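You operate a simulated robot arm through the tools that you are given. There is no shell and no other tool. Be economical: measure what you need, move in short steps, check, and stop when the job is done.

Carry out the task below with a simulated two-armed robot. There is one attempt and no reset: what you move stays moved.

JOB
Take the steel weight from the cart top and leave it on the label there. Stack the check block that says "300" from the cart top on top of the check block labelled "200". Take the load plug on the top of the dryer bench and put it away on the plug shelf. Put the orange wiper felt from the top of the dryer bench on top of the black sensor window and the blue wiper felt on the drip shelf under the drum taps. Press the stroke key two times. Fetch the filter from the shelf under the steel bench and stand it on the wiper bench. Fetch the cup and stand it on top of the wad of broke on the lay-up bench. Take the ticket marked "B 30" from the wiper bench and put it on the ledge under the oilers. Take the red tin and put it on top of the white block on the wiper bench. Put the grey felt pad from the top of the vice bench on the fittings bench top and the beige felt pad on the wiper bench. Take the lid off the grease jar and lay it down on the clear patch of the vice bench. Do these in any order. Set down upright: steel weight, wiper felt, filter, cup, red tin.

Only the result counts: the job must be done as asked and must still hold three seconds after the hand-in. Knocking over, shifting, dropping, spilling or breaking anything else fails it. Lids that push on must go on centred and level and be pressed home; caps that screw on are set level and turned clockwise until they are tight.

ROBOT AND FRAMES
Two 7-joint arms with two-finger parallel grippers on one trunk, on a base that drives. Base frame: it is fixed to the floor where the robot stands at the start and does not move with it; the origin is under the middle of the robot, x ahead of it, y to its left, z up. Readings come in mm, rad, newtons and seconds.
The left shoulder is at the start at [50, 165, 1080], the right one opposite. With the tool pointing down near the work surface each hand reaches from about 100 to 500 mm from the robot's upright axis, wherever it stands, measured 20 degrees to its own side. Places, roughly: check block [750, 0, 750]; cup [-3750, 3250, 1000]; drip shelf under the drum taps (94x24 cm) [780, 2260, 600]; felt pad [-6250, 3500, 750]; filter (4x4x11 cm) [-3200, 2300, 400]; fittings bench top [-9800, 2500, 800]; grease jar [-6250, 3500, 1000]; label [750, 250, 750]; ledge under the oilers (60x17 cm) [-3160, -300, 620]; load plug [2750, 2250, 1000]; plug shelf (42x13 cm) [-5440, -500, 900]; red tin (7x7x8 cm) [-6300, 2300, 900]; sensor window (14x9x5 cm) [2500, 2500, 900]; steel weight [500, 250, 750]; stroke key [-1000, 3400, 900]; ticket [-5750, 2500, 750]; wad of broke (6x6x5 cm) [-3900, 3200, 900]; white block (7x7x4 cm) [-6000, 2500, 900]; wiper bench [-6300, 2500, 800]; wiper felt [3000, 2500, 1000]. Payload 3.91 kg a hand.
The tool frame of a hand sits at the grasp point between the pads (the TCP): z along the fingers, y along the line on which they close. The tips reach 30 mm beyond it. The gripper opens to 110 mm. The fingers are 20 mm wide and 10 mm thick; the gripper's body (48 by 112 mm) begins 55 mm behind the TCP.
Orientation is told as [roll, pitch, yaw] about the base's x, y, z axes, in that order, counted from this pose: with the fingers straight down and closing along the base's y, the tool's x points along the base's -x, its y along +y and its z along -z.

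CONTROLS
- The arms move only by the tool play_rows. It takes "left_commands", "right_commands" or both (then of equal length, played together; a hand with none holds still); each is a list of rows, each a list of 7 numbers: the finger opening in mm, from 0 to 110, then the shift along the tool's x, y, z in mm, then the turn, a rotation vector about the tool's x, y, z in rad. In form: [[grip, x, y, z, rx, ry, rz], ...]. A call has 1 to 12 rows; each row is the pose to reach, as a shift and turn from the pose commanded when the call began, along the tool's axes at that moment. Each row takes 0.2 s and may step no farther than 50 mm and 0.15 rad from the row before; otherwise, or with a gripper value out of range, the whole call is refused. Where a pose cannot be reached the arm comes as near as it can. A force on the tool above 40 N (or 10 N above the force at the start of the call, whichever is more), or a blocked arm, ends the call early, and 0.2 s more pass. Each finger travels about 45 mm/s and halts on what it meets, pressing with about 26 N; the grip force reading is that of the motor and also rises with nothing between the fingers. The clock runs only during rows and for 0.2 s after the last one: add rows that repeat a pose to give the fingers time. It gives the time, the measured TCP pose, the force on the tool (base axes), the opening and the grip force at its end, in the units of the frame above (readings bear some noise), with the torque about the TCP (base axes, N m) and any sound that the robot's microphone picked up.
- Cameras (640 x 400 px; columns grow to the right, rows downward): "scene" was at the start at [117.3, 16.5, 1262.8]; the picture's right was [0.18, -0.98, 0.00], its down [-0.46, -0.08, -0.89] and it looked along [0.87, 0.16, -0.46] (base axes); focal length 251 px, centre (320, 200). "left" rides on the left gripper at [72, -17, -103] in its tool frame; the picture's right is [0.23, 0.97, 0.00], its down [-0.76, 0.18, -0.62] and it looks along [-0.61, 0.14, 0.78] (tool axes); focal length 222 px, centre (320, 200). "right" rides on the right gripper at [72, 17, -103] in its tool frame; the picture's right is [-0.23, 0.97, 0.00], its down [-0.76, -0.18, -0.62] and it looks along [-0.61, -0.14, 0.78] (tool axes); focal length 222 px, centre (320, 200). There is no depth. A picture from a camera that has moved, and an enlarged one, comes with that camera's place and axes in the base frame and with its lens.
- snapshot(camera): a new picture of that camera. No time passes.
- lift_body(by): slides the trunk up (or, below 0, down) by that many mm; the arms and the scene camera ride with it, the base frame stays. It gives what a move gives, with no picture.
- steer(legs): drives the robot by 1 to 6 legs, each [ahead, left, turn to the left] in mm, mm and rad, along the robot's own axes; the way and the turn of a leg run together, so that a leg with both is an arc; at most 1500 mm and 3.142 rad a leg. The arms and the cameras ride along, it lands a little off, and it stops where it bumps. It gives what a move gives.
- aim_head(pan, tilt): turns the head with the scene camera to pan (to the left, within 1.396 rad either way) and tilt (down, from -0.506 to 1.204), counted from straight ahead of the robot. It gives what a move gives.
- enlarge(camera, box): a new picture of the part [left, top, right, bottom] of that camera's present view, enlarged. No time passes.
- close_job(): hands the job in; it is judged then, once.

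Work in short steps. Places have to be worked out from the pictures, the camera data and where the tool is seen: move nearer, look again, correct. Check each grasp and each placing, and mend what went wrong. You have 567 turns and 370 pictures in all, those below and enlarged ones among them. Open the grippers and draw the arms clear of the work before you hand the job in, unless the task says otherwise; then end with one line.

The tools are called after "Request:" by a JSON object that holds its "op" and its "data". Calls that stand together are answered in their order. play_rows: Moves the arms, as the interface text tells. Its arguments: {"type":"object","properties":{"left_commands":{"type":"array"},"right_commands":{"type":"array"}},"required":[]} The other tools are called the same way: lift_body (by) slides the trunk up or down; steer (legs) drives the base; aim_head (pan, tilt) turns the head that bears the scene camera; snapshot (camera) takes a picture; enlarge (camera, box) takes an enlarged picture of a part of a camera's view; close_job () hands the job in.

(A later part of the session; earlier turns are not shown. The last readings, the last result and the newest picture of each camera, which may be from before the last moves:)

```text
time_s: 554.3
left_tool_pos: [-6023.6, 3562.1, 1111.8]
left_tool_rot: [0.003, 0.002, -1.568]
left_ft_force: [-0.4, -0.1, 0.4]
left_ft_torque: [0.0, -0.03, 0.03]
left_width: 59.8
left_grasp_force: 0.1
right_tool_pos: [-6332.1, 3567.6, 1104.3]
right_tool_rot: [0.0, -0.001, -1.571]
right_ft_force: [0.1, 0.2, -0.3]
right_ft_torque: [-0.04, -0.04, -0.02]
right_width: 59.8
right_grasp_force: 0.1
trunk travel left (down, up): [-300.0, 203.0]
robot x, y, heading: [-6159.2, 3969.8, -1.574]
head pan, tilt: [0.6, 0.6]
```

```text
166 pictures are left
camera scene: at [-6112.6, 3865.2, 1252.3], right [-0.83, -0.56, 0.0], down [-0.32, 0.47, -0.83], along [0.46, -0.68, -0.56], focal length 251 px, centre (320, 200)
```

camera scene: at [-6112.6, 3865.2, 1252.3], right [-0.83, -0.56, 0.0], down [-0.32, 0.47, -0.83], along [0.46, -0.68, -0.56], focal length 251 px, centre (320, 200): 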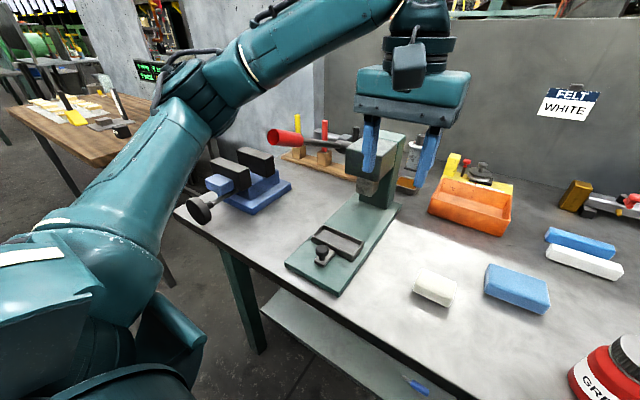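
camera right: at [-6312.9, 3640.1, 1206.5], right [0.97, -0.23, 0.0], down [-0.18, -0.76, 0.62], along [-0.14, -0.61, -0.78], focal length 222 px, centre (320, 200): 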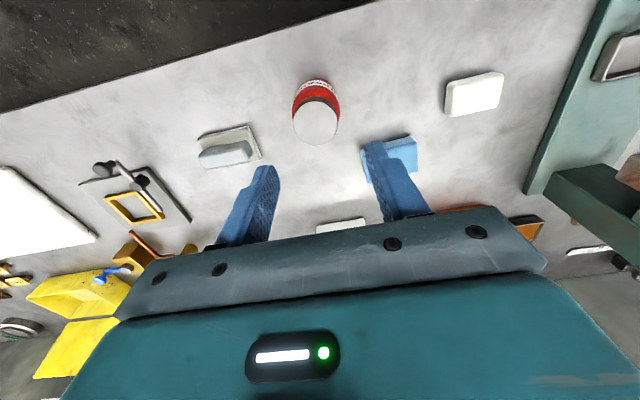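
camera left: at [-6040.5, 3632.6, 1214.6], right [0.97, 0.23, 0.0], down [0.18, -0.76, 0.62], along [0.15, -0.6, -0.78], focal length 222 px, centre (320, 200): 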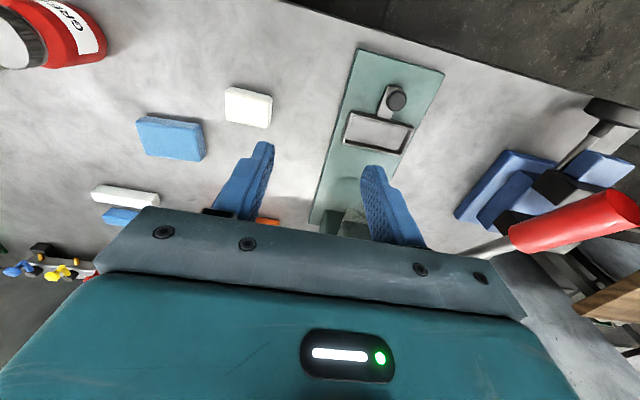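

The beige pad is the block at (−6122,3514), grey pad the gripped one at (−6508,3507). First the grease jar lid: centre ≈(−6342,3548), top ≈938. I bring the right hand over it.

Request:
{"op": "aim_head", "data": {"pan": -0.2, "tilt": 0.75}}

Request:
{"op": "play_rows", "data": {"right_commands": [[85, -10, -5, 25, 0, 0, 0], [85, -20, -11, 50, 0, 0, 0], [85, -20, -11, 75, 0, 0, 0], [85, -20, -11, 75, 0, 0, 0]]}}

Request:
{"op": "snapshot", "data": {"camera": "right"}}

Request:
{"op": "enlarge", "data": {"camera": "scene", "box": [310, 130, 460, 250]}}

```text
time_s: 555.5
left_tool_pos: [-6023.8, 3561.1, 1110.7]
left_tool_rot: [0.005, 0.001, -1.567]
left_ft_force: [-0.7, 0.5, 0.1]
left_ft_torque: [0.0, 0.0, 0.0]
left_width: 60.0
left_grasp_force: 0.1
right_tool_pos: [-6331.0, 3567.0, 1102.2]
right_tool_rot: [-0.001, -0.001, -1.57]
right_ft_force: [0.3, 1.1, 0.3]
right_ft_torque: [-0.01, -0.02, 0.01]
right_width: 60.0
right_grasp_force: 0.1
trunk travel left (down, up): [-300.0, 203.0]
robot x, y, heading: [-6159.3, 3965.0, -1.572]
head pan, tilt: [-0.201, 0.75]
```

```text
time_s: 556.5
left_tool_pos: [-6023.4, 3561.8, 1111.6]
left_tool_rot: [0.002, 0.003, -1.568]
left_ft_force: [0.0, 0.5, 0.0]
left_ft_torque: [0.02, 0.0, -0.03]
left_width: 60.1
left_grasp_force: 0.1
right_tool_pos: [-6342.1, 3546.9, 1027.2]
right_tool_rot: [0.0, -0.001, -1.571]
right_ft_force: [0.4, -0.2, 0.2]
right_ft_torque: [-0.01, -0.01, -0.05]
right_width: 84.8
right_grasp_force: 0.1
trunk travel left (down, up): [-300.0, 203.0]
robot x, y, heading: [-6160.5, 3970.2, -1.572]
head pan, tilt: [-0.201, 0.75]
```

```text
165 pictures are left
camera right: at [-6324.0, 3620.5, 1130.8], right [0.97, -0.23, 0.0], down [-0.18, -0.76, 0.62], along [-0.14, -0.61, -0.78], focal length 222 px, centre (320, 200)
```

right: 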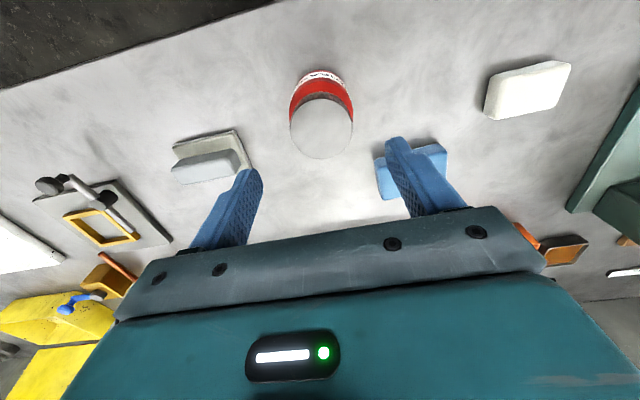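

```text
3.33 times, centred on (385, 190) of scene
camera zoom: at [-6179.0, 3857.1, 1239.4], right [-0.98, 0.2, 0.0], down [0.14, 0.67, -0.73], along [-0.15, -0.72, -0.68], focal length 838 px, centre (103, 233)
```

zoom: 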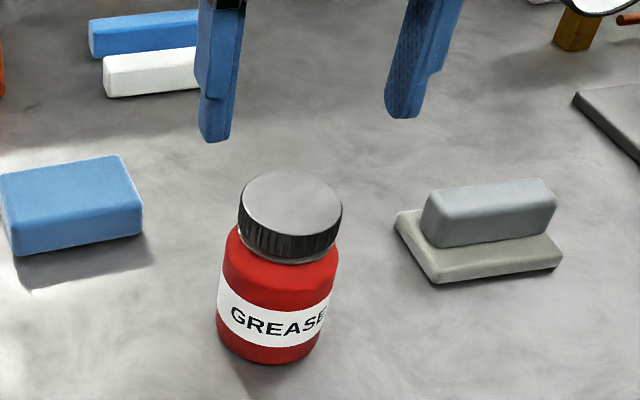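

Request:
{"op": "play_rows", "data": {"right_commands": [[85, 5, 2, 20, 0, 0, 0], [85, 5, 2, 38, 0, 0, 0], [85, 5, 2, 38, 0, 0, 0]]}}

Request:
{"op": "snapshot", "data": {"camera": "right"}}

Request:
{"op": "enlarge", "data": {"camera": "scene", "box": [310, 130, 460, 250]}}

```text
time_s: 557.2
left_tool_pos: [-6023.0, 3561.3, 1110.8]
left_tool_rot: [0.004, 0.003, -1.568]
left_ft_force: [-0.4, -0.7, 0.1]
left_ft_torque: [-0.02, -0.02, -0.02]
left_width: 60.0
left_grasp_force: 0.1
right_tool_pos: [-6340.8, 3552.6, 990.1]
right_tool_rot: [0.0, -0.001, -1.571]
right_ft_force: [-0.3, -0.6, 0.3]
right_ft_torque: [0.0, 0.0, 0.02]
right_width: 84.9
right_grasp_force: 0.0
trunk travel left (down, up): [-300.0, 203.0]
robot x, y, heading: [-6159.4, 3965.8, -1.575]
head pan, tilt: [-0.201, 0.75]
```

```text
163 pictures are left
camera right: at [-6322.0, 3625.0, 1093.6], right [0.97, -0.23, 0.0], down [-0.18, -0.76, 0.62], along [-0.14, -0.61, -0.78], focal length 222 px, centre (320, 200)
```

right: 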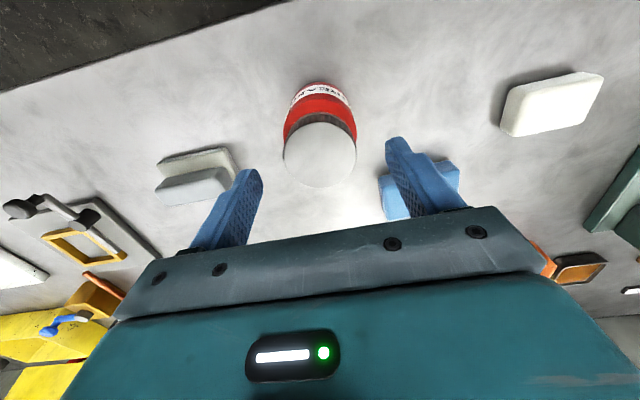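

```text
3.33 times, centred on (385, 190) of scene
camera zoom: at [-6179.0, 3857.1, 1239.4], right [-0.98, 0.2, 0.0], down [0.14, 0.67, -0.73], along [-0.15, -0.72, -0.68], focal length 838 px, centre (103, 233)
```

zoom: 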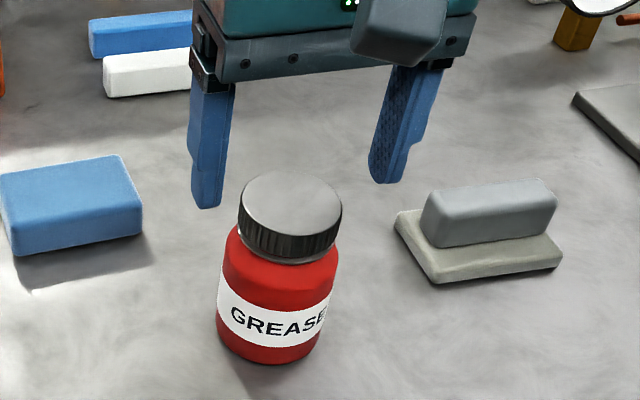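

Lid top ≈950, centre (−6338,3556), ⌀≈50. I lower and grip the lid.

Request:
{"op": "play_rows", "data": {"right_commands": [[85, 3, 3, 15, 0, 0, 0], [85, 3, 3, 34, 0, 0, 0], [85, 3, 3, 34, 0, 0, 0], [40, 3, 3, 34, 0, 0, 0], [40, 3, 3, 34, 0, 0, 0], [40, 3, 3, 34, 0, 0, 0], [40, 3, 3, 34, 0, 0, 0], [40, 3, 3, 34, 0, 0, 0]]}}

Request:
{"op": "enlarge", "data": {"camera": "scene", "box": [310, 130, 460, 250]}}

```text
time_s: 559.0
left_tool_pos: [-6022.9, 3562.7, 1111.8]
left_tool_rot: [0.004, 0.002, -1.565]
left_ft_force: [-0.2, 0.0, -0.3]
left_ft_torque: [-0.01, -0.02, -0.04]
left_width: 60.2
left_grasp_force: 0.0
right_tool_pos: [-6337.7, 3555.9, 956.4]
right_tool_rot: [0.0, -0.002, -1.572]
right_ft_force: [-1.4, 0.0, 1.7]
right_ft_torque: [0.01, 0.08, 0.01]
right_width: 50.4
right_grasp_force: 26.5
trunk travel left (down, up): [-300.0, 203.0]
robot x, y, heading: [-6163.5, 3967.8, -1.567]
head pan, tilt: [-0.201, 0.75]
```

```text
3.33 times, centred on (385, 190) of scene
camera zoom: at [-6179.1, 3857.2, 1239.4], right [-0.98, 0.2, 0.0], down [0.14, 0.67, -0.73], along [-0.15, -0.72, -0.68], focal length 838 px, centre (103, 233)
```

zoom: 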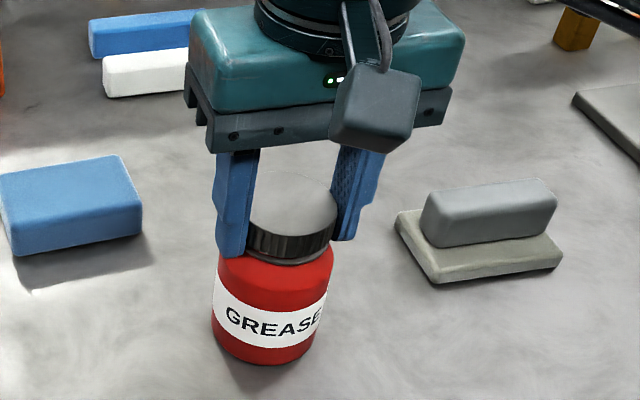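

Lid gripped (50 mm). I try twisting it counter-clockwise and watch whether the jar turns with it.

Request:
{"op": "play_rows", "data": {"right_commands": [[40, 0, 0, 0, 0, 0, -0.14], [40, 0, 0, 0, 0, 0, -0.28], [40, 0, 0, 0, 0, 0, -0.42], [40, 0, 0, 0, 0, 0, -0.56], [40, 0, 0, 0, 0, 0, -0.7], [40, 0, 0, 0, 0, 0, -0.7]]}}

Request:
{"op": "enlarge", "data": {"camera": "scene", "box": [310, 130, 460, 250]}}

```text
time_s: 560.5
left_tool_pos: [-6022.0, 3561.4, 1111.7]
left_tool_rot: [0.003, 0.004, -1.566]
left_ft_force: [-1.0, -0.6, -0.1]
left_ft_torque: [0.04, -0.02, 0.0]
left_width: 60.1
left_grasp_force: 0.1
right_tool_pos: [-6336.4, 3555.4, 957.4]
right_tool_rot: [0.0, -0.001, -0.87]
right_ft_force: [0.3, -0.4, 8.1]
right_ft_torque: [-0.07, -0.04, 0.1]
right_width: 50.2
right_grasp_force: 25.3
trunk travel left (down, up): [-300.0, 203.0]
robot x, y, heading: [-6159.2, 3969.7, -1.574]
head pan, tilt: [-0.201, 0.75]
```

```text
3.33 times, centred on (385, 190) of scene
camera zoom: at [-6178.8, 3857.6, 1239.5], right [-0.98, 0.2, 0.0], down [0.14, 0.67, -0.73], along [-0.15, -0.72, -0.68], focal length 838 px, centre (103, 233)
```

zoom: 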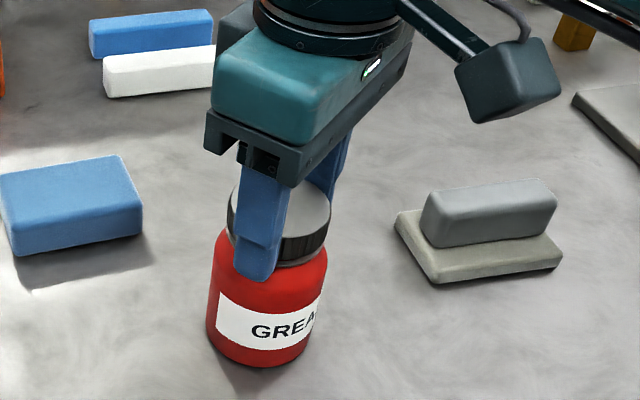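

The jar turned along with the lid. "Lid" suggests push-on, so I try pulling it straight up a little.

Request:
{"op": "play_rows", "data": {"right_commands": [[40, 0, 0, -3, 0, 0, 0], [40, 0, 0, -6, 0, 0, 0], [40, 0, 0, -10, 0, 0, 0], [40, 0, 0, -14, 0, 0, 0]]}}

Request:
{"op": "enlarge", "data": {"camera": "scene", "box": [310, 130, 460, 250]}}

```text
time_s: 561.5
left_tool_pos: [-6021.9, 3561.3, 1111.6]
left_tool_rot: [0.003, 0.001, -1.567]
left_ft_force: [0.3, 0.7, -0.1]
left_ft_torque: [-0.01, -0.01, -0.03]
left_width: 59.9
left_grasp_force: 0.0
right_tool_pos: [-6338.4, 3556.0, 970.4]
right_tool_rot: [-0.001, -0.001, -0.872]
right_ft_force: [-0.1, -0.5, -2.5]
right_ft_torque: [-0.01, 0.01, 0.0]
right_width: 50.0
right_grasp_force: 25.7
trunk travel left (down, up): [-300.0, 203.0]
robot x, y, heading: [-6157.1, 3963.7, -1.572]
head pan, tilt: [-0.201, 0.75]
```

```text
3.33 times, centred on (385, 190) of scene
camera zoom: at [-6179.1, 3856.9, 1239.4], right [-0.98, 0.2, 0.0], down [0.14, 0.67, -0.73], along [-0.15, -0.72, -0.68], focal length 838 px, centre (103, 233)
```

zoom: 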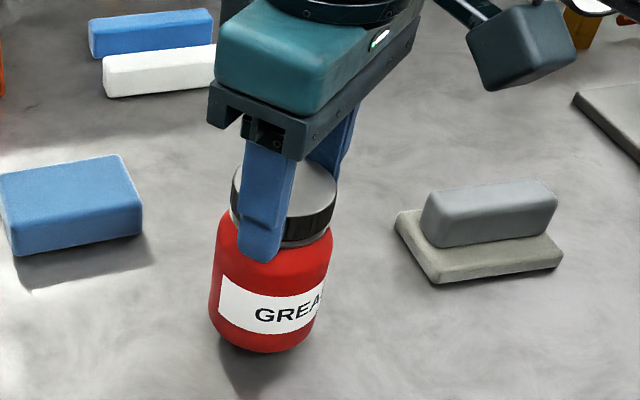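

The whole jar lifts, so I need the left hand to hold the body. I set the jar back down and release.

Request:
{"op": "play_rows", "data": {"right_commands": [[40, 0, 0, 6, 0, 0, 0], [40, 0, 0, 10, 0, 0, 0], [40, 0, 0, 12, 0, 0, 0], [40, 0, 0, 14, 0, 0, 0]]}}

Request:
{"op": "play_rows", "data": {"right_commands": [[70, 0, 0, 0, 0, 0, 0], [85, 0, 0, 0, 0, 0, 0], [85, 0, 0, 0, 0, 0, 0], [85, 0, 0, 0, 0, 0, 0], [85, 0, 0, -30, 0, 0, 0], [85, 0, 0, -60, 0, 0, 0], [85, 0, 0, -100, 0, 0, 0]]}}

Request:
{"op": "enlarge", "data": {"camera": "scene", "box": [310, 130, 460, 250]}}

```text
time_s: 562.5
left_tool_pos: [-6023.8, 3561.9, 1111.1]
left_tool_rot: [0.004, 0.002, -1.567]
left_ft_force: [0.1, -0.4, 0.0]
left_ft_torque: [-0.01, 0.02, -0.01]
left_width: 60.1
left_grasp_force: 0.1
right_tool_pos: [-6337.2, 3555.3, 957.4]
right_tool_rot: [-0.003, -0.004, -0.871]
right_ft_force: [-0.2, 0.0, 1.8]
right_ft_torque: [0.09, 0.01, 0.03]
right_width: 49.8
right_grasp_force: 26.5
trunk travel left (down, up): [-300.0, 203.0]
robot x, y, heading: [-6163.9, 3968.4, -1.569]
head pan, tilt: [-0.201, 0.75]
```

```text
time_s: 564.0
left_tool_pos: [-6022.6, 3561.3, 1112.1]
left_tool_rot: [0.003, 0.003, -1.566]
left_ft_force: [-0.2, 0.4, -0.9]
left_ft_torque: [-0.04, 0.01, 0.0]
left_width: 59.8
left_grasp_force: 0.2
right_tool_pos: [-6337.3, 3556.2, 1056.6]
right_tool_rot: [-0.002, 0.0, -0.87]
right_ft_force: [-0.6, -0.8, 0.3]
right_ft_torque: [-0.03, 0.0, -0.02]
right_width: 85.0
right_grasp_force: 0.1
trunk travel left (down, up): [-300.0, 203.0]
robot x, y, heading: [-6162.4, 3966.8, -1.573]
head pan, tilt: [-0.201, 0.75]
```

```text
3.33 times, centred on (385, 190) of scene
camera zoom: at [-6178.8, 3857.4, 1239.4], right [-0.98, 0.2, 0.0], down [0.14, 0.67, -0.73], along [-0.15, -0.72, -0.68], focal length 838 px, centre (103, 233)
```

zoom: 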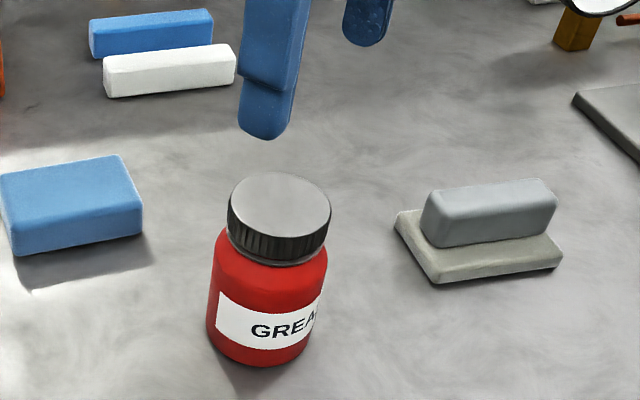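

I strafe right 130 so both arms can work on the jar, then turn the left hand to point toward −x.

Request:
{"op": "steer", "data": {"legs": [[0, -130, 0]]}}

Request:
{"op": "play_rows", "data": {"left_commands": [[60, 0, 5, 0, 0, 0, 0.14], [60, 0, 10, 0, 0, 0, 0.28], [60, 0, 15, 0, 0, 0, 0.42], [60, 0, 20, 0, 0, 0, 0.56], [60, 0, 25, 0, 0, 0, 0.7], [60, 0, 30, 0, 0, 0, 0.84], [60, 0, 35, 0, 0, 0, 0.98], [60, 0, 40, 0, 0, 0, 1.12], [60, 0, 45, 0, 0, 0, 1.26], [60, 0, 50, 0, 0, 0, 1.4], [60, 0, 50, 0, 0, 0, 1.54], [60, 0, 50, 0, 0, 0, 1.57]]}}

Request:
{"op": "snapshot", "data": {"camera": "scene"}}

```text
time_s: 565.3
left_tool_pos: [-6152.2, 3561.8, 1111.7]
left_tool_rot: [0.004, 0.002, -1.565]
left_ft_force: [0.5, -0.1, 0.0]
left_ft_torque: [-0.03, -0.01, 0.0]
left_width: 59.8
left_grasp_force: 0.1
right_tool_pos: [-6467.6, 3554.8, 1055.8]
right_tool_rot: [-0.001, -0.001, -0.868]
right_ft_force: [0.3, 0.0, 0.1]
right_ft_torque: [0.02, -0.03, -0.01]
right_width: 85.0
right_grasp_force: 0.1
trunk travel left (down, up): [-300.0, 203.0]
robot x, y, heading: [-6290.1, 3968.7, -1.57]
head pan, tilt: [-0.201, 0.75]
```

```text
time_s: 567.9
left_tool_pos: [-6101.7, 3561.5, 1111.4]
left_tool_rot: [-0.001, 0.003, -3.135]
left_ft_force: [0.7, 1.1, -0.5]
left_ft_torque: [-0.01, -0.01, -0.02]
left_width: 60.1
left_grasp_force: 0.0
right_tool_pos: [-6466.3, 3556.5, 1057.9]
right_tool_rot: [-0.001, -0.002, -0.869]
right_ft_force: [-0.3, -0.7, 0.8]
right_ft_torque: [0.03, 0.04, 0.02]
right_width: 85.0
right_grasp_force: 0.0
trunk travel left (down, up): [-300.0, 203.0]
robot x, y, heading: [-6289.6, 3967.3, -1.568]
head pan, tilt: [-0.201, 0.75]
```

```text
157 pictures are left
camera scene: at [-6307.8, 3857.2, 1239.4], right [-0.98, 0.2, 0.0], down [0.14, 0.67, -0.73], along [-0.15, -0.72, -0.68], focal length 251 px, centre (320, 200)
```

scene: 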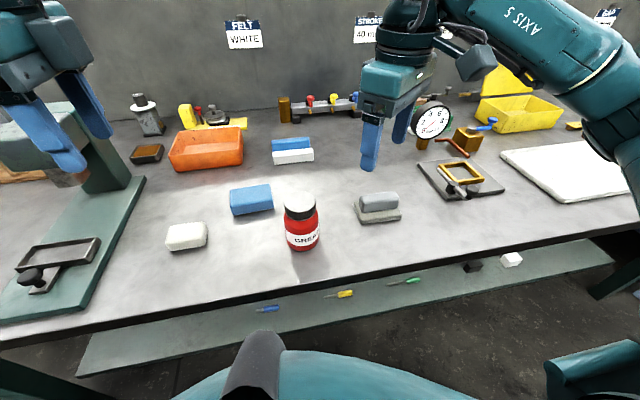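

Now pitch the left hand 0.9 rad toward −x and bring it to the pre-grasp position beside the jar.

Request:
{"op": "play_rows", "data": {"left_commands": [[90, -5, 0, 0, 0, -0.12, 0], [90, -20, 1, 5, 0, -0.24, 0], [90, -40, 2, 15, 0, -0.36, 0], [90, -60, 3, 30, 0, -0.48, 0], [90, -80, 4, 50, 0, -0.6, 0], [90, -95, 5, 75, 0, -0.72, 0], [90, -110, 5, 100, 0, -0.84, 0], [90, -118, 5, 130, 0, -0.9, 0], [90, -118, 5, 130, 0, -0.9, 0]]}}

Request:
{"op": "snapshot", "data": {"camera": "left"}}

Request:
{"op": "snapshot", "data": {"camera": "scene"}}

```text
time_s: 569.9
left_tool_pos: [-6218.7, 3555.1, 980.2]
left_tool_rot: [-0.003, -0.899, -3.135]
left_ft_force: [-0.8, 0.3, -0.6]
left_ft_torque: [-0.01, -0.03, 0.01]
left_width: 90.2
left_grasp_force: 0.0
right_tool_pos: [-6465.9, 3555.2, 1056.5]
right_tool_rot: [-0.002, -0.001, -0.869]
right_ft_force: [0.3, -0.4, 0.1]
right_ft_torque: [0.01, -0.02, 0.0]
right_width: 84.9
right_grasp_force: 0.0
trunk travel left (down, up): [-300.0, 203.0]
robot x, y, heading: [-6289.4, 3968.5, -1.573]
head pan, tilt: [-0.201, 0.75]
```

```text
156 pictures are left
camera left: at [-6093.0, 3571.9, 988.8], right [0.15, -0.97, -0.18], down [0.01, -0.18, 0.98], along [-0.99, -0.15, -0.01], focal length 222 px, centre (320, 200)
```

left: 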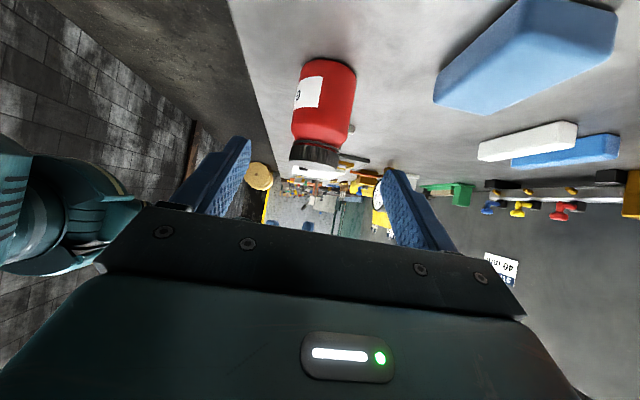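

```text
155 pictures are left
camera scene: at [-6307.8, 3857.2, 1239.4], right [-0.98, 0.2, 0.0], down [0.14, 0.67, -0.73], along [-0.15, -0.72, -0.68], focal length 251 px, centre (320, 200)
```

scene: 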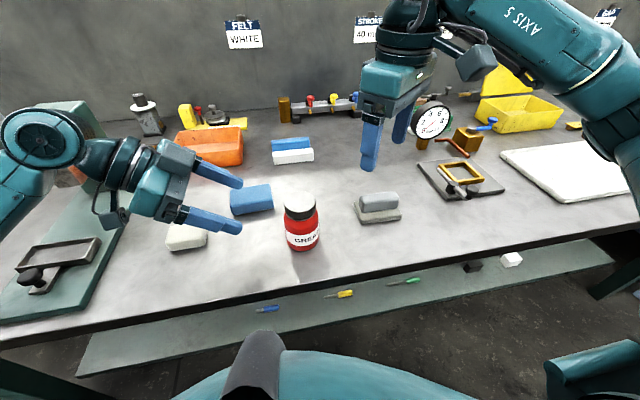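

Jar is well ahead of the fingers. I advance 100 mm along the axis and check.

Request:
{"op": "play_rows", "data": {"left_commands": [[90, 0, 2, 35, 0, 0, 0], [90, 0, 3, 70, 0, 0, 0], [90, 0, 3, 105, 0, 0, 0], [90, 0, 3, 105, 0, 0, 0]]}}

Request:
{"op": "snapshot", "data": {"camera": "left"}}

Request:
{"op": "enlarge", "data": {"camera": "scene", "box": [200, 130, 360, 270]}}

```text
time_s: 570.9
left_tool_pos: [-6301.8, 3553.4, 914.2]
left_tool_rot: [-0.002, -0.897, -3.133]
left_ft_force: [-0.8, -1.0, 0.6]
left_ft_torque: [0.03, -0.02, 0.0]
left_width: 90.1
left_grasp_force: 0.0
right_tool_pos: [-6465.8, 3554.2, 1055.9]
right_tool_rot: [-0.001, -0.002, -0.87]
right_ft_force: [0.9, 0.3, 0.4]
right_ft_torque: [0.01, 0.0, 0.0]
right_width: 84.8
right_grasp_force: 0.1
trunk travel left (down, up): [-300.0, 203.0]
robot x, y, heading: [-6286.1, 3966.6, -1.574]
head pan, tilt: [-0.201, 0.75]
```

```text
154 pictures are left
camera left: at [-6175.6, 3569.4, 922.5], right [0.15, -0.97, -0.18], down [0.01, -0.18, 0.98], along [-0.99, -0.15, -0.01], focal length 222 px, centre (320, 200)
```

left: 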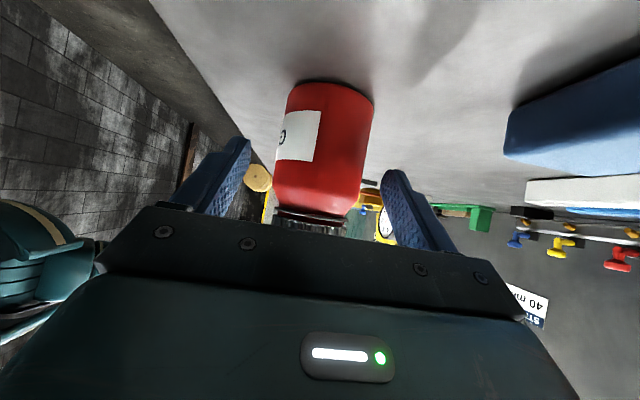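

```text
2.86 times, centred on (280, 200) of scene
camera zoom: at [-6307.8, 3857.2, 1239.4], right [-0.98, 0.2, 0.0], down [0.14, 0.67, -0.73], along [-0.15, -0.72, -0.68], focal length 718 px, centre (434, 200)
```

zoom: 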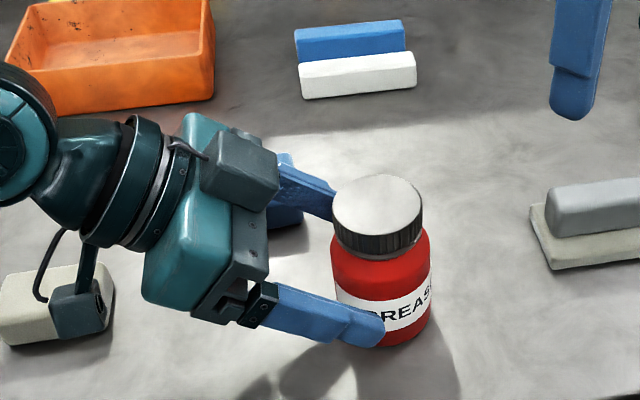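

Aligned. Advance 40 mm and close on the jar body.

Request:
{"op": "play_rows", "data": {"left_commands": [[90, 0, 0, 20, 0, 0, 0], [90, 0, 0, 38, 0, 0, 0], [90, 0, 0, 38, 0, 0, 0], [60, 0, 0, 38, 0, 0, 0], [60, 0, 0, 38, 0, 0, 0], [60, 0, 0, 38, 0, 0, 0], [60, 0, 0, 38, 0, 0, 0], [60, 0, 0, 38, 0, 0, 0]]}}

Request:
{"op": "enlarge", "data": {"camera": "scene", "box": [200, 130, 360, 270]}}

```text
time_s: 572.7
left_tool_pos: [-6330.8, 3552.8, 891.8]
left_tool_rot: [-0.003, -0.898, -3.134]
left_ft_force: [-0.9, -0.5, 0.0]
left_ft_torque: [-0.05, 0.03, 0.01]
left_width: 61.0
left_grasp_force: 26.1
right_tool_pos: [-6465.5, 3555.7, 1056.2]
right_tool_rot: [-0.002, -0.002, -0.868]
right_ft_force: [-0.5, -0.5, 1.2]
right_ft_torque: [0.03, 0.01, -0.01]
right_width: 84.7
right_grasp_force: 0.0
trunk travel left (down, up): [-300.0, 203.0]
robot x, y, heading: [-6290.3, 3966.3, -1.571]
head pan, tilt: [-0.201, 0.75]
```

```text
2.86 times, centred on (280, 200) of scene
camera zoom: at [-6307.9, 3857.1, 1239.4], right [-0.98, 0.2, 0.0], down [0.14, 0.67, -0.73], along [-0.15, -0.72, -0.68], focal length 718 px, centre (434, 200)
```

zoom: 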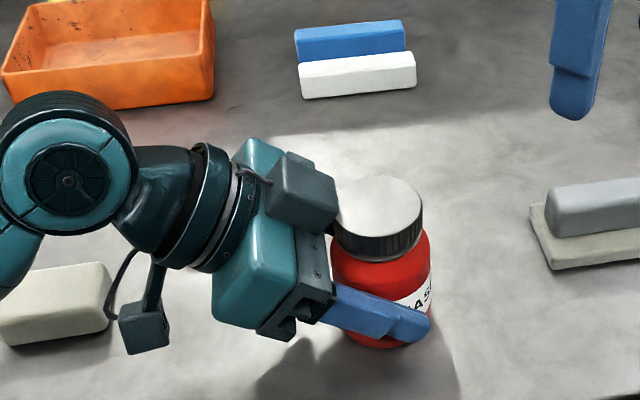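

Jar body is held (61 mm). I rotate the right hand so its fingers close along y, staying clear.

Request:
{"op": "play_rows", "data": {"right_commands": [[85, 0, 0, 0, 0, 0, -0.14], [85, 0, 0, 0, 0, 0, -0.28], [85, 0, 0, 0, 0, 0, -0.42], [85, 0, 0, 0, 0, 0, -0.56], [85, 0, 0, 0, 0, 0, -0.7], [85, 0, 0, 0, 0, 0, -0.84], [85, 0, 0, 0, 0, 0, -0.87]]}}

Request:
{"op": "snapshot", "data": {"camera": "right"}}

```text
time_s: 574.3
left_tool_pos: [-6331.2, 3553.0, 892.5]
left_tool_rot: [-0.002, -0.897, -3.134]
left_ft_force: [0.5, -0.6, -0.1]
left_ft_torque: [0.0, -0.02, -0.01]
left_width: 61.3
left_grasp_force: 26.1
right_tool_pos: [-6401.3, 3662.2, 1045.8]
right_tool_rot: [-0.004, 0.002, -0.004]
right_ft_force: [0.9, 0.1, -0.4]
right_ft_torque: [0.01, 0.02, 0.0]
right_width: 84.9
right_grasp_force: 0.1
right hand out of reach, approached as far as the arm can: row 3, 4, 5, 6, 7
trunk travel left (down, up): [-300.0, 203.0]
robot x, y, heading: [-6288.3, 3968.2, -1.572]
head pan, tilt: [-0.201, 0.75]
```

```text
151 pictures are left
camera right: at [-6470.7, 3679.2, 1148.6], right [0.23, 0.97, 0.0], down [0.76, -0.18, 0.62], along [0.61, -0.15, -0.78], focal length 222 px, centre (320, 200)
```

right: 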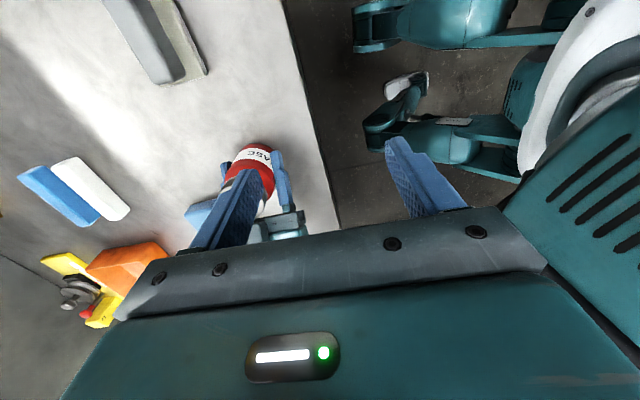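

CCW isn't reachable there. I rotate the right hand the other way (clockwise), staying high and clear.

Request:
{"op": "play_rows", "data": {"right_commands": [[85, 10, 0, -10, 0, 0, 0.14], [85, 20, 0, -20, 0, 0, 0.28], [85, 30, 0, -30, 0, 0, 0.42], [85, 40, -10, -40, 0, 0, 0.56], [85, 50, -20, -50, 0, 0, 0.7], [85, 60, -30, -60, 0, 0, 0.84], [85, 65, -40, -70, 0, 0, 0.98], [85, 70, -50, -70, 0, 0, 1.12], [85, 70, -60, -70, 0, 0, 1.26], [85, 70, -70, -70, 0, 0, 1.4], [85, 70, -80, -70, 0, 0, 1.54], [85, 70, -80, -70, 0, 0, 1.6]]}}

Request:
{"op": "play_rows", "data": {"right_commands": [[85, 0, 0, 0, 0, 0, 0.14], [85, 0, 0, 0, 0, 0, 0.28], [85, 0, 0, 0, 0, 0, 0.42], [85, 0, 0, 0, 0, 0, 0.56], [85, 0, 0, 0, 0, 0, 0.7], [85, 0, 0, 0, 0, 0, 0.84], [85, 0, 0, 0, 0, 0, 0.98], [85, 0, 0, 0, 0, 0, 1.12], [85, 0, 0, 0, 0, 0, 1.26], [85, 0, 0, 0, 0, 0, 1.4], [85, 0, 0, 0, 0, 0, 1.54]]}}

Request:
{"op": "snapshot", "data": {"camera": "scene"}}

```text
time_s: 576.9
left_tool_pos: [-6331.8, 3553.1, 892.8]
left_tool_rot: [-0.001, -0.896, -3.133]
left_ft_force: [-0.8, 0.4, -0.4]
left_ft_torque: [-0.04, -0.01, -0.02]
left_width: 61.3
left_grasp_force: 26.1
right_tool_pos: [-6468.6, 3579.5, 1115.8]
right_tool_rot: [-0.001, 0.0, -1.603]
right_ft_force: [0.2, -0.2, 0.0]
right_ft_torque: [0.0, -0.02, 0.0]
right_width: 85.1
right_grasp_force: 0.1
trunk travel left (down, up): [-300.0, 203.0]
robot x, y, heading: [-6287.9, 3968.3, -1.57]
head pan, tilt: [-0.201, 0.75]
```

```text
time_s: 579.3
left_tool_pos: [-6330.6, 3553.6, 891.5]
left_tool_rot: [-0.003, -0.895, -3.134]
left_ft_force: [0.1, -0.2, -0.4]
left_ft_torque: [-0.01, 0.01, 0.01]
left_width: 61.2
left_grasp_force: 26.0
right_tool_pos: [-6469.1, 3579.4, 1117.1]
right_tool_rot: [0.002, 0.001, 3.139]
right_ft_force: [-0.1, 0.8, -0.2]
right_ft_torque: [0.0, -0.04, -0.02]
right_width: 85.3
right_grasp_force: 0.1
trunk travel left (down, up): [-300.0, 203.0]
robot x, y, heading: [-6285.7, 3963.3, -1.57]
head pan, tilt: [-0.201, 0.75]
```

```text
150 pictures are left
camera scene: at [-6307.8, 3857.0, 1239.4], right [-0.98, 0.2, 0.0], down [0.14, 0.67, -0.73], along [-0.15, -0.72, -0.68], focal length 251 px, centre (320, 200)
```

scene: 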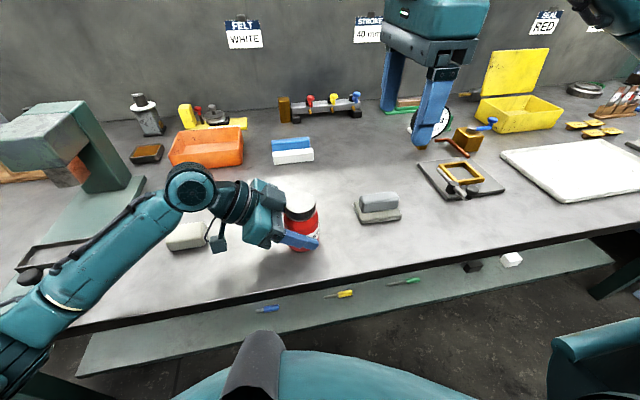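

Now I bring the right hand above the lid.

Request:
{"op": "play_rows", "data": {"right_commands": [[85, 40, 8, 0, 0, 0, 0], [85, 80, 16, 0, 0, 0, 0], [85, 115, 22, 20, 0, 0, 0], [85, 132, 24, 50, 0, 0, 0], [85, 132, 24, 90, 0, 0, 0], [85, 132, 24, 90, 0, 0, 0]]}}

Request:
{"op": "snapshot", "data": {"camera": "right"}}

Request:
{"op": "enlarge", "data": {"camera": "scene", "box": [200, 110, 380, 270]}}

```text
time_s: 580.7
left_tool_pos: [-6331.4, 3552.7, 891.4]
left_tool_rot: [-0.004, -0.896, -3.133]
left_ft_force: [0.7, 0.2, -0.5]
left_ft_torque: [-0.01, 0.0, 0.0]
left_width: 61.2
left_grasp_force: 26.0
right_tool_pos: [-6338.8, 3555.3, 1026.8]
right_tool_rot: [0.002, -0.002, -3.14]
right_ft_force: [-0.3, -0.7, -0.4]
right_ft_torque: [0.02, 0.01, -0.01]
right_width: 84.8
right_grasp_force: 0.0
trunk travel left (down, up): [-300.0, 203.0]
robot x, y, heading: [-6286.9, 3968.7, -1.572]
head pan, tilt: [-0.201, 0.75]
```

```text
149 pictures are left
camera right: at [-6264.2, 3538.8, 1130.2], right [-0.23, -0.97, 0.0], down [-0.76, 0.18, 0.62], along [-0.61, 0.14, -0.78], focal length 222 px, centre (320, 200)
```

right: 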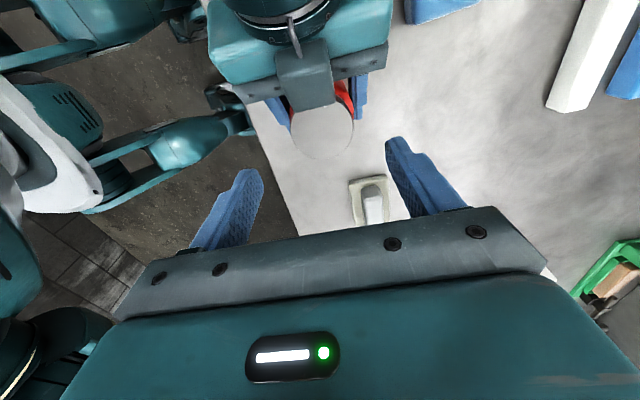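

```text
2.50 times, centred on (290, 190) of scene
camera zoom: at [-6307.8, 3857.1, 1239.4], right [-0.98, 0.2, 0.0], down [0.14, 0.67, -0.73], along [-0.15, -0.72, -0.68], focal length 628 px, centre (395, 225)
```

zoom: 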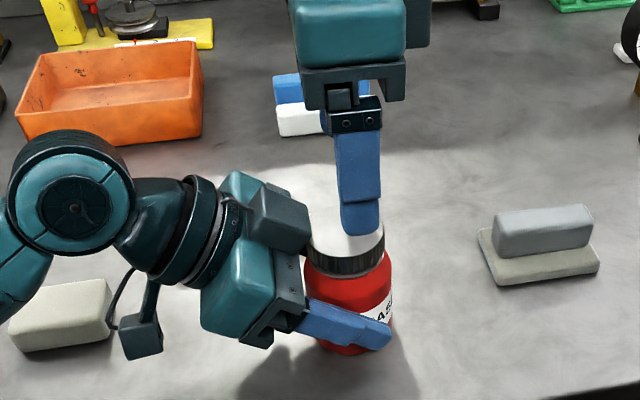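

Lid centre ≈(−6332,3552). Descend with TCP slightly to −x for clearance, and grip.

Request:
{"op": "play_rows", "data": {"right_commands": [[85, 3, 2, 30, 0, 0, 0], [85, 3, 3, 55, 0, 0, 0], [85, 3, 3, 70, 0, 0, 0], [85, 3, 3, 70, 0, 0, 0], [40, 3, 3, 70, 0, 0, 0], [40, 3, 3, 70, 0, 0, 0], [40, 3, 3, 70, 0, 0, 0], [40, 3, 3, 70, 0, 0, 0], [40, 3, 3, 70, 0, 0, 0]]}}

Request:
{"op": "enlarge", "data": {"camera": "scene", "box": [200, 110, 380, 270]}}

```text
time_s: 582.7
left_tool_pos: [-6331.2, 3551.7, 891.9]
left_tool_rot: [-0.004, -0.897, -3.133]
left_ft_force: [0.0, -0.6, 0.5]
left_ft_torque: [0.01, -0.01, -0.05]
left_width: 61.1
left_grasp_force: 26.6
right_tool_pos: [-6335.0, 3552.8, 957.0]
right_tool_rot: [0.002, 0.001, -3.14]
right_ft_force: [0.6, 0.8, 0.0]
right_ft_torque: [0.1, -0.02, 0.07]
right_width: 51.4
right_grasp_force: 26.2
trunk travel left (down, up): [-300.0, 203.0]
robot x, y, heading: [-6288.6, 3971.0, -1.573]
head pan, tilt: [-0.201, 0.75]
```

```text
2.50 times, centred on (290, 190) of scene
camera zoom: at [-6307.9, 3857.0, 1239.4], right [-0.98, 0.2, 0.0], down [0.14, 0.67, -0.73], along [-0.15, -0.72, -0.68], focal length 628 px, centre (395, 225)
```

zoom: 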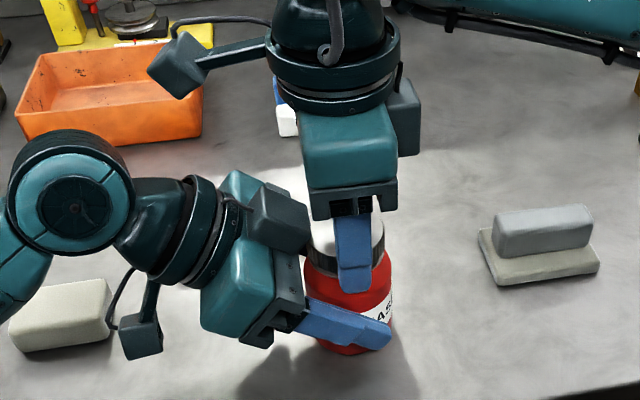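

Gripped both. Now a gentle pull straight up on the lid while the left holds.

Request:
{"op": "play_rows", "data": {"right_commands": [[40, 0, 0, -1, 0, 0, 0], [40, 0, 0, -2, 0, 0, 0], [40, 0, 0, -4, 0, 0, 0], [40, 0, 0, -6, 0, 0, 0]]}}

Request:
{"op": "enlarge", "data": {"camera": "scene", "box": [250, 170, 340, 260]}}

```text
time_s: 583.7
left_tool_pos: [-6331.7, 3553.6, 894.6]
left_tool_rot: [0.001, -0.902, -3.137]
left_ft_force: [4.5, 2.0, 15.3]
left_ft_torque: [0.1, 0.17, -0.02]
left_width: 61.1
left_grasp_force: 26.4
right_tool_pos: [-6334.8, 3552.8, 960.6]
right_tool_rot: [-0.001, -0.004, -3.141]
right_ft_force: [-5.0, -1.9, -17.6]
right_ft_torque: [-0.21, 0.16, 0.05]
right_width: 50.1
right_grasp_force: 25.8
trunk travel left (down, up): [-300.0, 203.0]
robot x, y, heading: [-6289.4, 3966.4, -1.571]
head pan, tilt: [-0.201, 0.75]
```

```text
4.44 times, centred on (295, 215) of scene
camera zoom: at [-6307.8, 3857.0, 1239.4], right [-0.98, 0.2, 0.0], down [0.14, 0.67, -0.73], along [-0.15, -0.72, -0.68], focal length 1117 px, centre (431, 133)
```

zoom: 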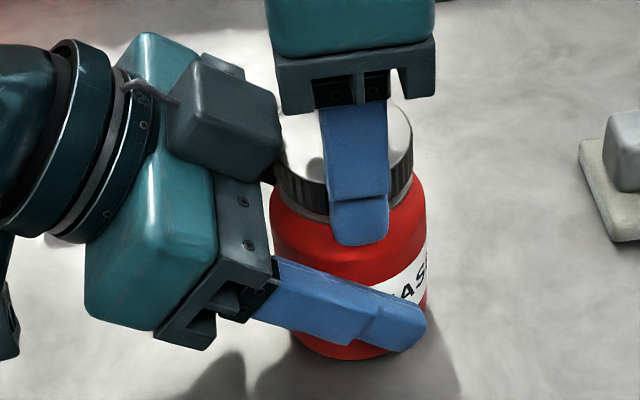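

17 N and it doesn't budge, so it's probably threaded. I relax the pull, then re-grip the jar with the left hand flatter and further back, so the right fingers can sweep freely.

Request:
{"op": "play_rows", "data": {"right_commands": [[40, 0, 0, 2, 0, 0, 0], [40, 0, 0, 5, 0, 0, 0], [40, 0, 0, 6, 0, 0, 0]]}}

Request:
{"op": "play_rows", "data": {"left_commands": [[75, 0, 0, 0, 0, 0, 0], [82, 0, 0, 0, 0, 0, 0], [82, 0, 0, 0, 0, 0, 0], [82, 3, 0, -8, 0, -0.05, 0], [82, 5, 0, -16, 0, -0.1, 0], [82, 5, 0, -18, 0, -0.15, 0], [82, 5, 0, -18, 0, -0.15, 0]]}}

Request:
{"op": "enlarge", "data": {"camera": "scene", "box": [220, 150, 360, 270]}}

```text
time_s: 584.5
left_tool_pos: [-6330.4, 3553.3, 891.8]
left_tool_rot: [-0.002, -0.894, -3.132]
left_ft_force: [4.7, -4.9, 4.7]
left_ft_torque: [-0.4, 0.6, -0.02]
left_width: 61.3
left_grasp_force: 26.1
right_tool_pos: [-6335.0, 3551.9, 958.2]
right_tool_rot: [0.005, 0.001, -3.141]
right_ft_force: [-7.9, 1.2, 6.4]
right_ft_torque: [0.58, 0.18, 0.03]
right_width: 49.9
right_grasp_force: 26.2
trunk travel left (down, up): [-300.0, 203.0]
robot x, y, heading: [-6286.7, 3965.0, -1.572]
head pan, tilt: [-0.201, 0.75]
```

```text
time_s: 586.1
left_tool_pos: [-6313.3, 3553.3, 899.4]
left_tool_rot: [-0.002, -1.047, -3.133]
left_ft_force: [0.3, 0.5, 0.7]
left_ft_torque: [0.0, -0.01, -0.02]
left_width: 82.0
left_grasp_force: 0.1
right_tool_pos: [-6334.1, 3552.6, 957.8]
right_tool_rot: [0.004, 0.002, -3.14]
right_ft_force: [0.7, -5.9, 24.5]
right_ft_torque: [-0.18, -0.16, 0.01]
right_width: 50.3
right_grasp_force: 25.6
trunk travel left (down, up): [-300.0, 203.0]
robot x, y, heading: [-6289.0, 3966.2, -1.566]
head pan, tilt: [-0.201, 0.75]
```

```text
3.33 times, centred on (290, 210) of scene
camera zoom: at [-6307.5, 3858.1, 1239.6], right [-0.98, 0.2, 0.0], down [0.14, 0.67, -0.73], along [-0.15, -0.72, -0.68], focal length 838 px, centre (420, 167)
```

zoom: 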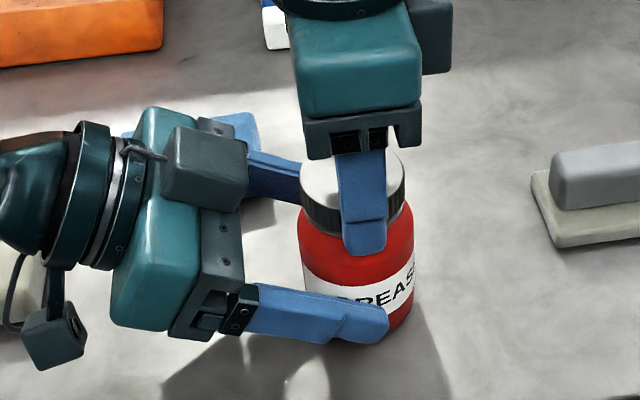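

Good clearance now. I relieve the right hand's down-press and close the left on the jar.

Request:
{"op": "play_rows", "data": {"right_commands": [[40, 0, 0, -1.5, 0, 0, 0], [40, 0, 0, -2.5, 0, 0, 0], [40, 0, 0, -2.5, 0, 0, 0], [40, 0, 0, -2.5, 0, 0, 0], [40, 0, 0, -2.5, 0, 0, 0], [40, 0, 0, -2.5, 0, 0, 0]], "left_commands": [[70, 0, 0, 0, 0, 0, 0], [50, 0, 0, 0, 0, 0, 0], [50, 0, 0, 0, 0, 0, 0], [50, 0, 0, 0, 0, 0, 0], [50, 0, 0, 0, 0, 0, 0], [50, 0, 0, 0, 0, 0, 0]]}}

```text
time_s: 587.5
left_tool_pos: [-6314.0, 3553.1, 898.4]
left_tool_rot: [-0.003, -1.047, -3.132]
left_ft_force: [-0.3, -0.5, -0.1]
left_ft_torque: [0.01, -0.08, -0.01]
left_width: 60.9
left_grasp_force: 25.9
right_tool_pos: [-6334.6, 3554.0, 958.2]
right_tool_rot: [0.001, -0.002, -3.138]
right_ft_force: [2.7, 2.1, 0.8]
right_ft_torque: [0.1, -0.13, -0.01]
right_width: 50.3
right_grasp_force: 25.8
trunk travel left (down, up): [-300.0, 203.0]
robot x, y, heading: [-6289.8, 3966.9, -1.568]
head pan, tilt: [-0.201, 0.75]
```

Both hold. Twist the lid 0.42 rad counter-clockwise and read the torque.

Request:
{"op": "play_rows", "data": {"right_commands": [[40, 0, 0, 0, 0, 0, -0.14], [40, 0, 0, 0, 0, 0, -0.28], [40, 0, 0, 0, 0, 0, -0.42], [40, 0, 0, 0, 0, 0, -0.42]]}}

Request:
{"op": "enlarge", "data": {"camera": "scene", "box": [220, 150, 360, 270]}}

```text
time_s: 588.5
left_tool_pos: [-6313.6, 3552.1, 898.2]
left_tool_rot: [-0.003, -1.047, -3.132]
left_ft_force: [-1.2, -0.8, 0.8]
left_ft_torque: [-0.24, 0.03, -0.03]
left_width: 61.1
left_grasp_force: 26.0
right_tool_pos: [-6334.6, 3552.9, 958.4]
right_tool_rot: [0.001, -0.002, -2.717]
right_ft_force: [0.3, -0.6, -0.1]
right_ft_torque: [0.15, -0.06, 0.03]
right_width: 50.4
right_grasp_force: 25.8
trunk travel left (down, up): [-300.0, 203.0]
robot x, y, heading: [-6288.3, 3965.2, -1.572]
head pan, tilt: [-0.201, 0.75]
```

```text
3.33 times, centred on (290, 210) of scene
camera zoom: at [-6307.9, 3857.1, 1239.4], right [-0.98, 0.2, 0.0], down [0.14, 0.67, -0.73], along [-0.15, -0.72, -0.68], focal length 838 px, centre (420, 167)
```

zoom: 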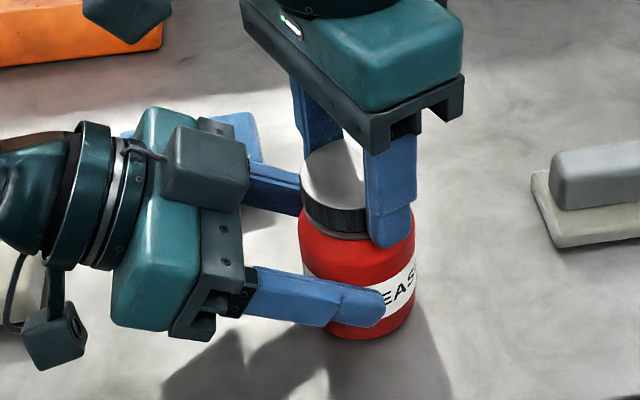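

The jar stays mostly fixed. Continue the twist another 1.1 rad.

Request:
{"op": "play_rows", "data": {"right_commands": [[40, 0, 0, 0, 0, 0, -0.14], [40, 0, 0, 0, 0, 0, -0.28], [40, 0, 0, 0, 0, 0, -0.42], [40, 0, 0, -0.3, 0, 0, -0.56], [40, 0, 0, -0.4, 0, 0, -0.7], [40, 0, 0, -0.5, 0, 0, -0.84], [40, 0, 0, -0.6, 0, 0, -0.98], [40, 0, 0, -0.7, 0, 0, -1.12]]}}

Request:
{"op": "enlarge", "data": {"camera": "scene", "box": [220, 150, 360, 270]}}

```text
time_s: 590.3
left_tool_pos: [-6314.4, 3553.9, 898.5]
left_tool_rot: [-0.006, -1.047, -3.132]
left_ft_force: [-7.5, 6.1, 0.5]
left_ft_torque: [-0.38, -0.32, -0.11]
left_width: 60.9
left_grasp_force: 26.5
right_tool_pos: [-6333.0, 3553.0, 958.5]
right_tool_rot: [0.002, -0.002, -1.598]
right_ft_force: [8.1, -5.3, -3.6]
right_ft_torque: [-0.08, -0.16, 0.0]
right_width: 50.1
right_grasp_force: 26.9
trunk travel left (down, up): [-300.0, 203.0]
robot x, y, heading: [-6291.5, 3963.9, -1.57]
head pan, tilt: [-0.201, 0.75]
```

```text
3.33 times, centred on (290, 210) of scene
camera zoom: at [-6307.8, 3857.1, 1239.4], right [-0.98, 0.2, 0.0], down [0.14, 0.67, -0.73], along [-0.15, -0.72, -0.68], focal length 838 px, centre (420, 167)
```

zoom: 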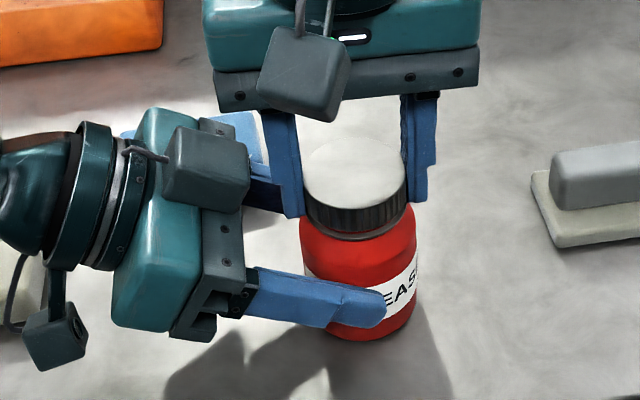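

The jar stayed put while the hand turned 1.5 rad. I test a small pull.

Request:
{"op": "play_rows", "data": {"right_commands": [[40, 0, 0, -1, 0, 0, 0], [40, 0, 0, -2, 0, 0, 0], [40, 0, 0, -3, 0, 0, 0]]}}

```text
time_s: 591.1
left_tool_pos: [-6313.4, 3553.2, 900.1]
left_tool_rot: [-0.002, -1.051, -3.136]
left_ft_force: [-6.9, 10.2, 11.7]
left_ft_torque: [-0.23, -0.01, -0.2]
left_width: 60.9
left_grasp_force: 26.5
right_tool_pos: [-6334.3, 3552.6, 960.1]
right_tool_rot: [-0.002, -0.002, -1.601]
right_ft_force: [6.9, -9.9, -14.5]
right_ft_torque: [-0.4, -0.18, -0.02]
right_width: 49.9
right_grasp_force: 25.8
trunk travel left (down, up): [-300.0, 203.0]
robot x, y, heading: [-6289.2, 3966.6, -1.576]
head pan, tilt: [-0.201, 0.75]
```

Still engaged. Undo the pull and continue twisting 0.6 rad, then I'll re-grip and repeat.

Request:
{"op": "play_rows", "data": {"right_commands": [[40, 0, 0, 2, 0, 0, 0], [40, 0, 0, 3, 0, 0, -0.1], [40, 0, 0, 3, 0, 0, -0.24], [40, 0, 0, 3, 0, 0, -0.38], [40, 0, 0, 2.7, 0, 0, -0.52], [40, 0, 0, 2.5, 0, 0, -0.62]]}}

Request:
{"op": "play_rows", "data": {"right_commands": [[65, 0, 0, 0, 0, 0, 0], [75, 0, 0, 0, 0, 0, 0.14], [75, 0, 0, 0, 0, 0, 0.28], [75, 0, 0, 0, 0, 0, 0.42], [75, 0, 0, 0, 0, 0, 0.56], [75, 0, 0, 0, 0, 0, 0.7], [75, 0, 0, 0, 0, 0, 0.84], [75, 0, 0, 0, 0, 0, 0.98], [75, 0, 0, 0, 0, 0, 1.12], [75, 0, 0, 0, 0, 0, 1.26], [75, 0, 0, 0, 0, 0, 1.4], [75, 0, 0, 0, 0, 0, 1.54]]}}

Request:
{"op": "enlarge", "data": {"camera": "scene", "box": [220, 150, 360, 270]}}

```text
time_s: 592.5
left_tool_pos: [-6313.0, 3553.7, 898.9]
left_tool_rot: [-0.004, -1.047, -3.131]
left_ft_force: [-7.6, 9.3, 5.6]
left_ft_torque: [-0.35, -0.04, -0.13]
left_width: 61.2
left_grasp_force: 25.5
right_tool_pos: [-6335.4, 3551.1, 960.1]
right_tool_rot: [-0.002, -0.002, -0.977]
right_ft_force: [8.9, -11.8, -2.5]
right_ft_torque: [-0.35, -0.31, -0.03]
right_width: 49.9
right_grasp_force: 26.4
trunk travel left (down, up): [-300.0, 203.0]
robot x, y, heading: [-6288.4, 3966.2, -1.568]
head pan, tilt: [-0.201, 0.75]
```

```text
time_s: 593.4
left_tool_pos: [-6310.1, 3547.0, 897.8]
left_tool_rot: [-0.005, -1.045, -3.109]
left_ft_force: [1.7, -0.6, 0.8]
left_ft_torque: [0.25, 0.26, -0.22]
left_width: 60.8
left_grasp_force: 26.0
right_tool_pos: [-6333.9, 3559.5, 960.3]
right_tool_rot: [0.0, 0.012, -1.267]
right_ft_force: [-1.3, 3.7, 1.4]
right_ft_torque: [-0.02, -0.05, 0.17]
right_width: 75.1
right_grasp_force: 0.0
trunk travel left (down, up): [-300.0, 203.0]
robot x, y, heading: [-6292.6, 3968.8, -1.574]
head pan, tilt: [-0.201, 0.75]
stopped in row 4 (right hand): the force on the tool passed its limit (the readings are from after the stop); the commanded pose is now the measured one
```

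```text
3.33 times, centred on (290, 210) of scene
camera zoom: at [-6307.8, 3857.6, 1239.4], right [-0.98, 0.2, 0.0], down [0.14, 0.67, -0.73], along [-0.15, -0.72, -0.68], focal length 838 px, centre (420, 167)
```

zoom: 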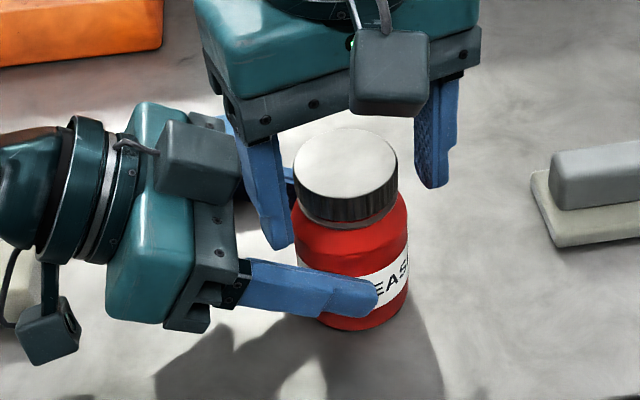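

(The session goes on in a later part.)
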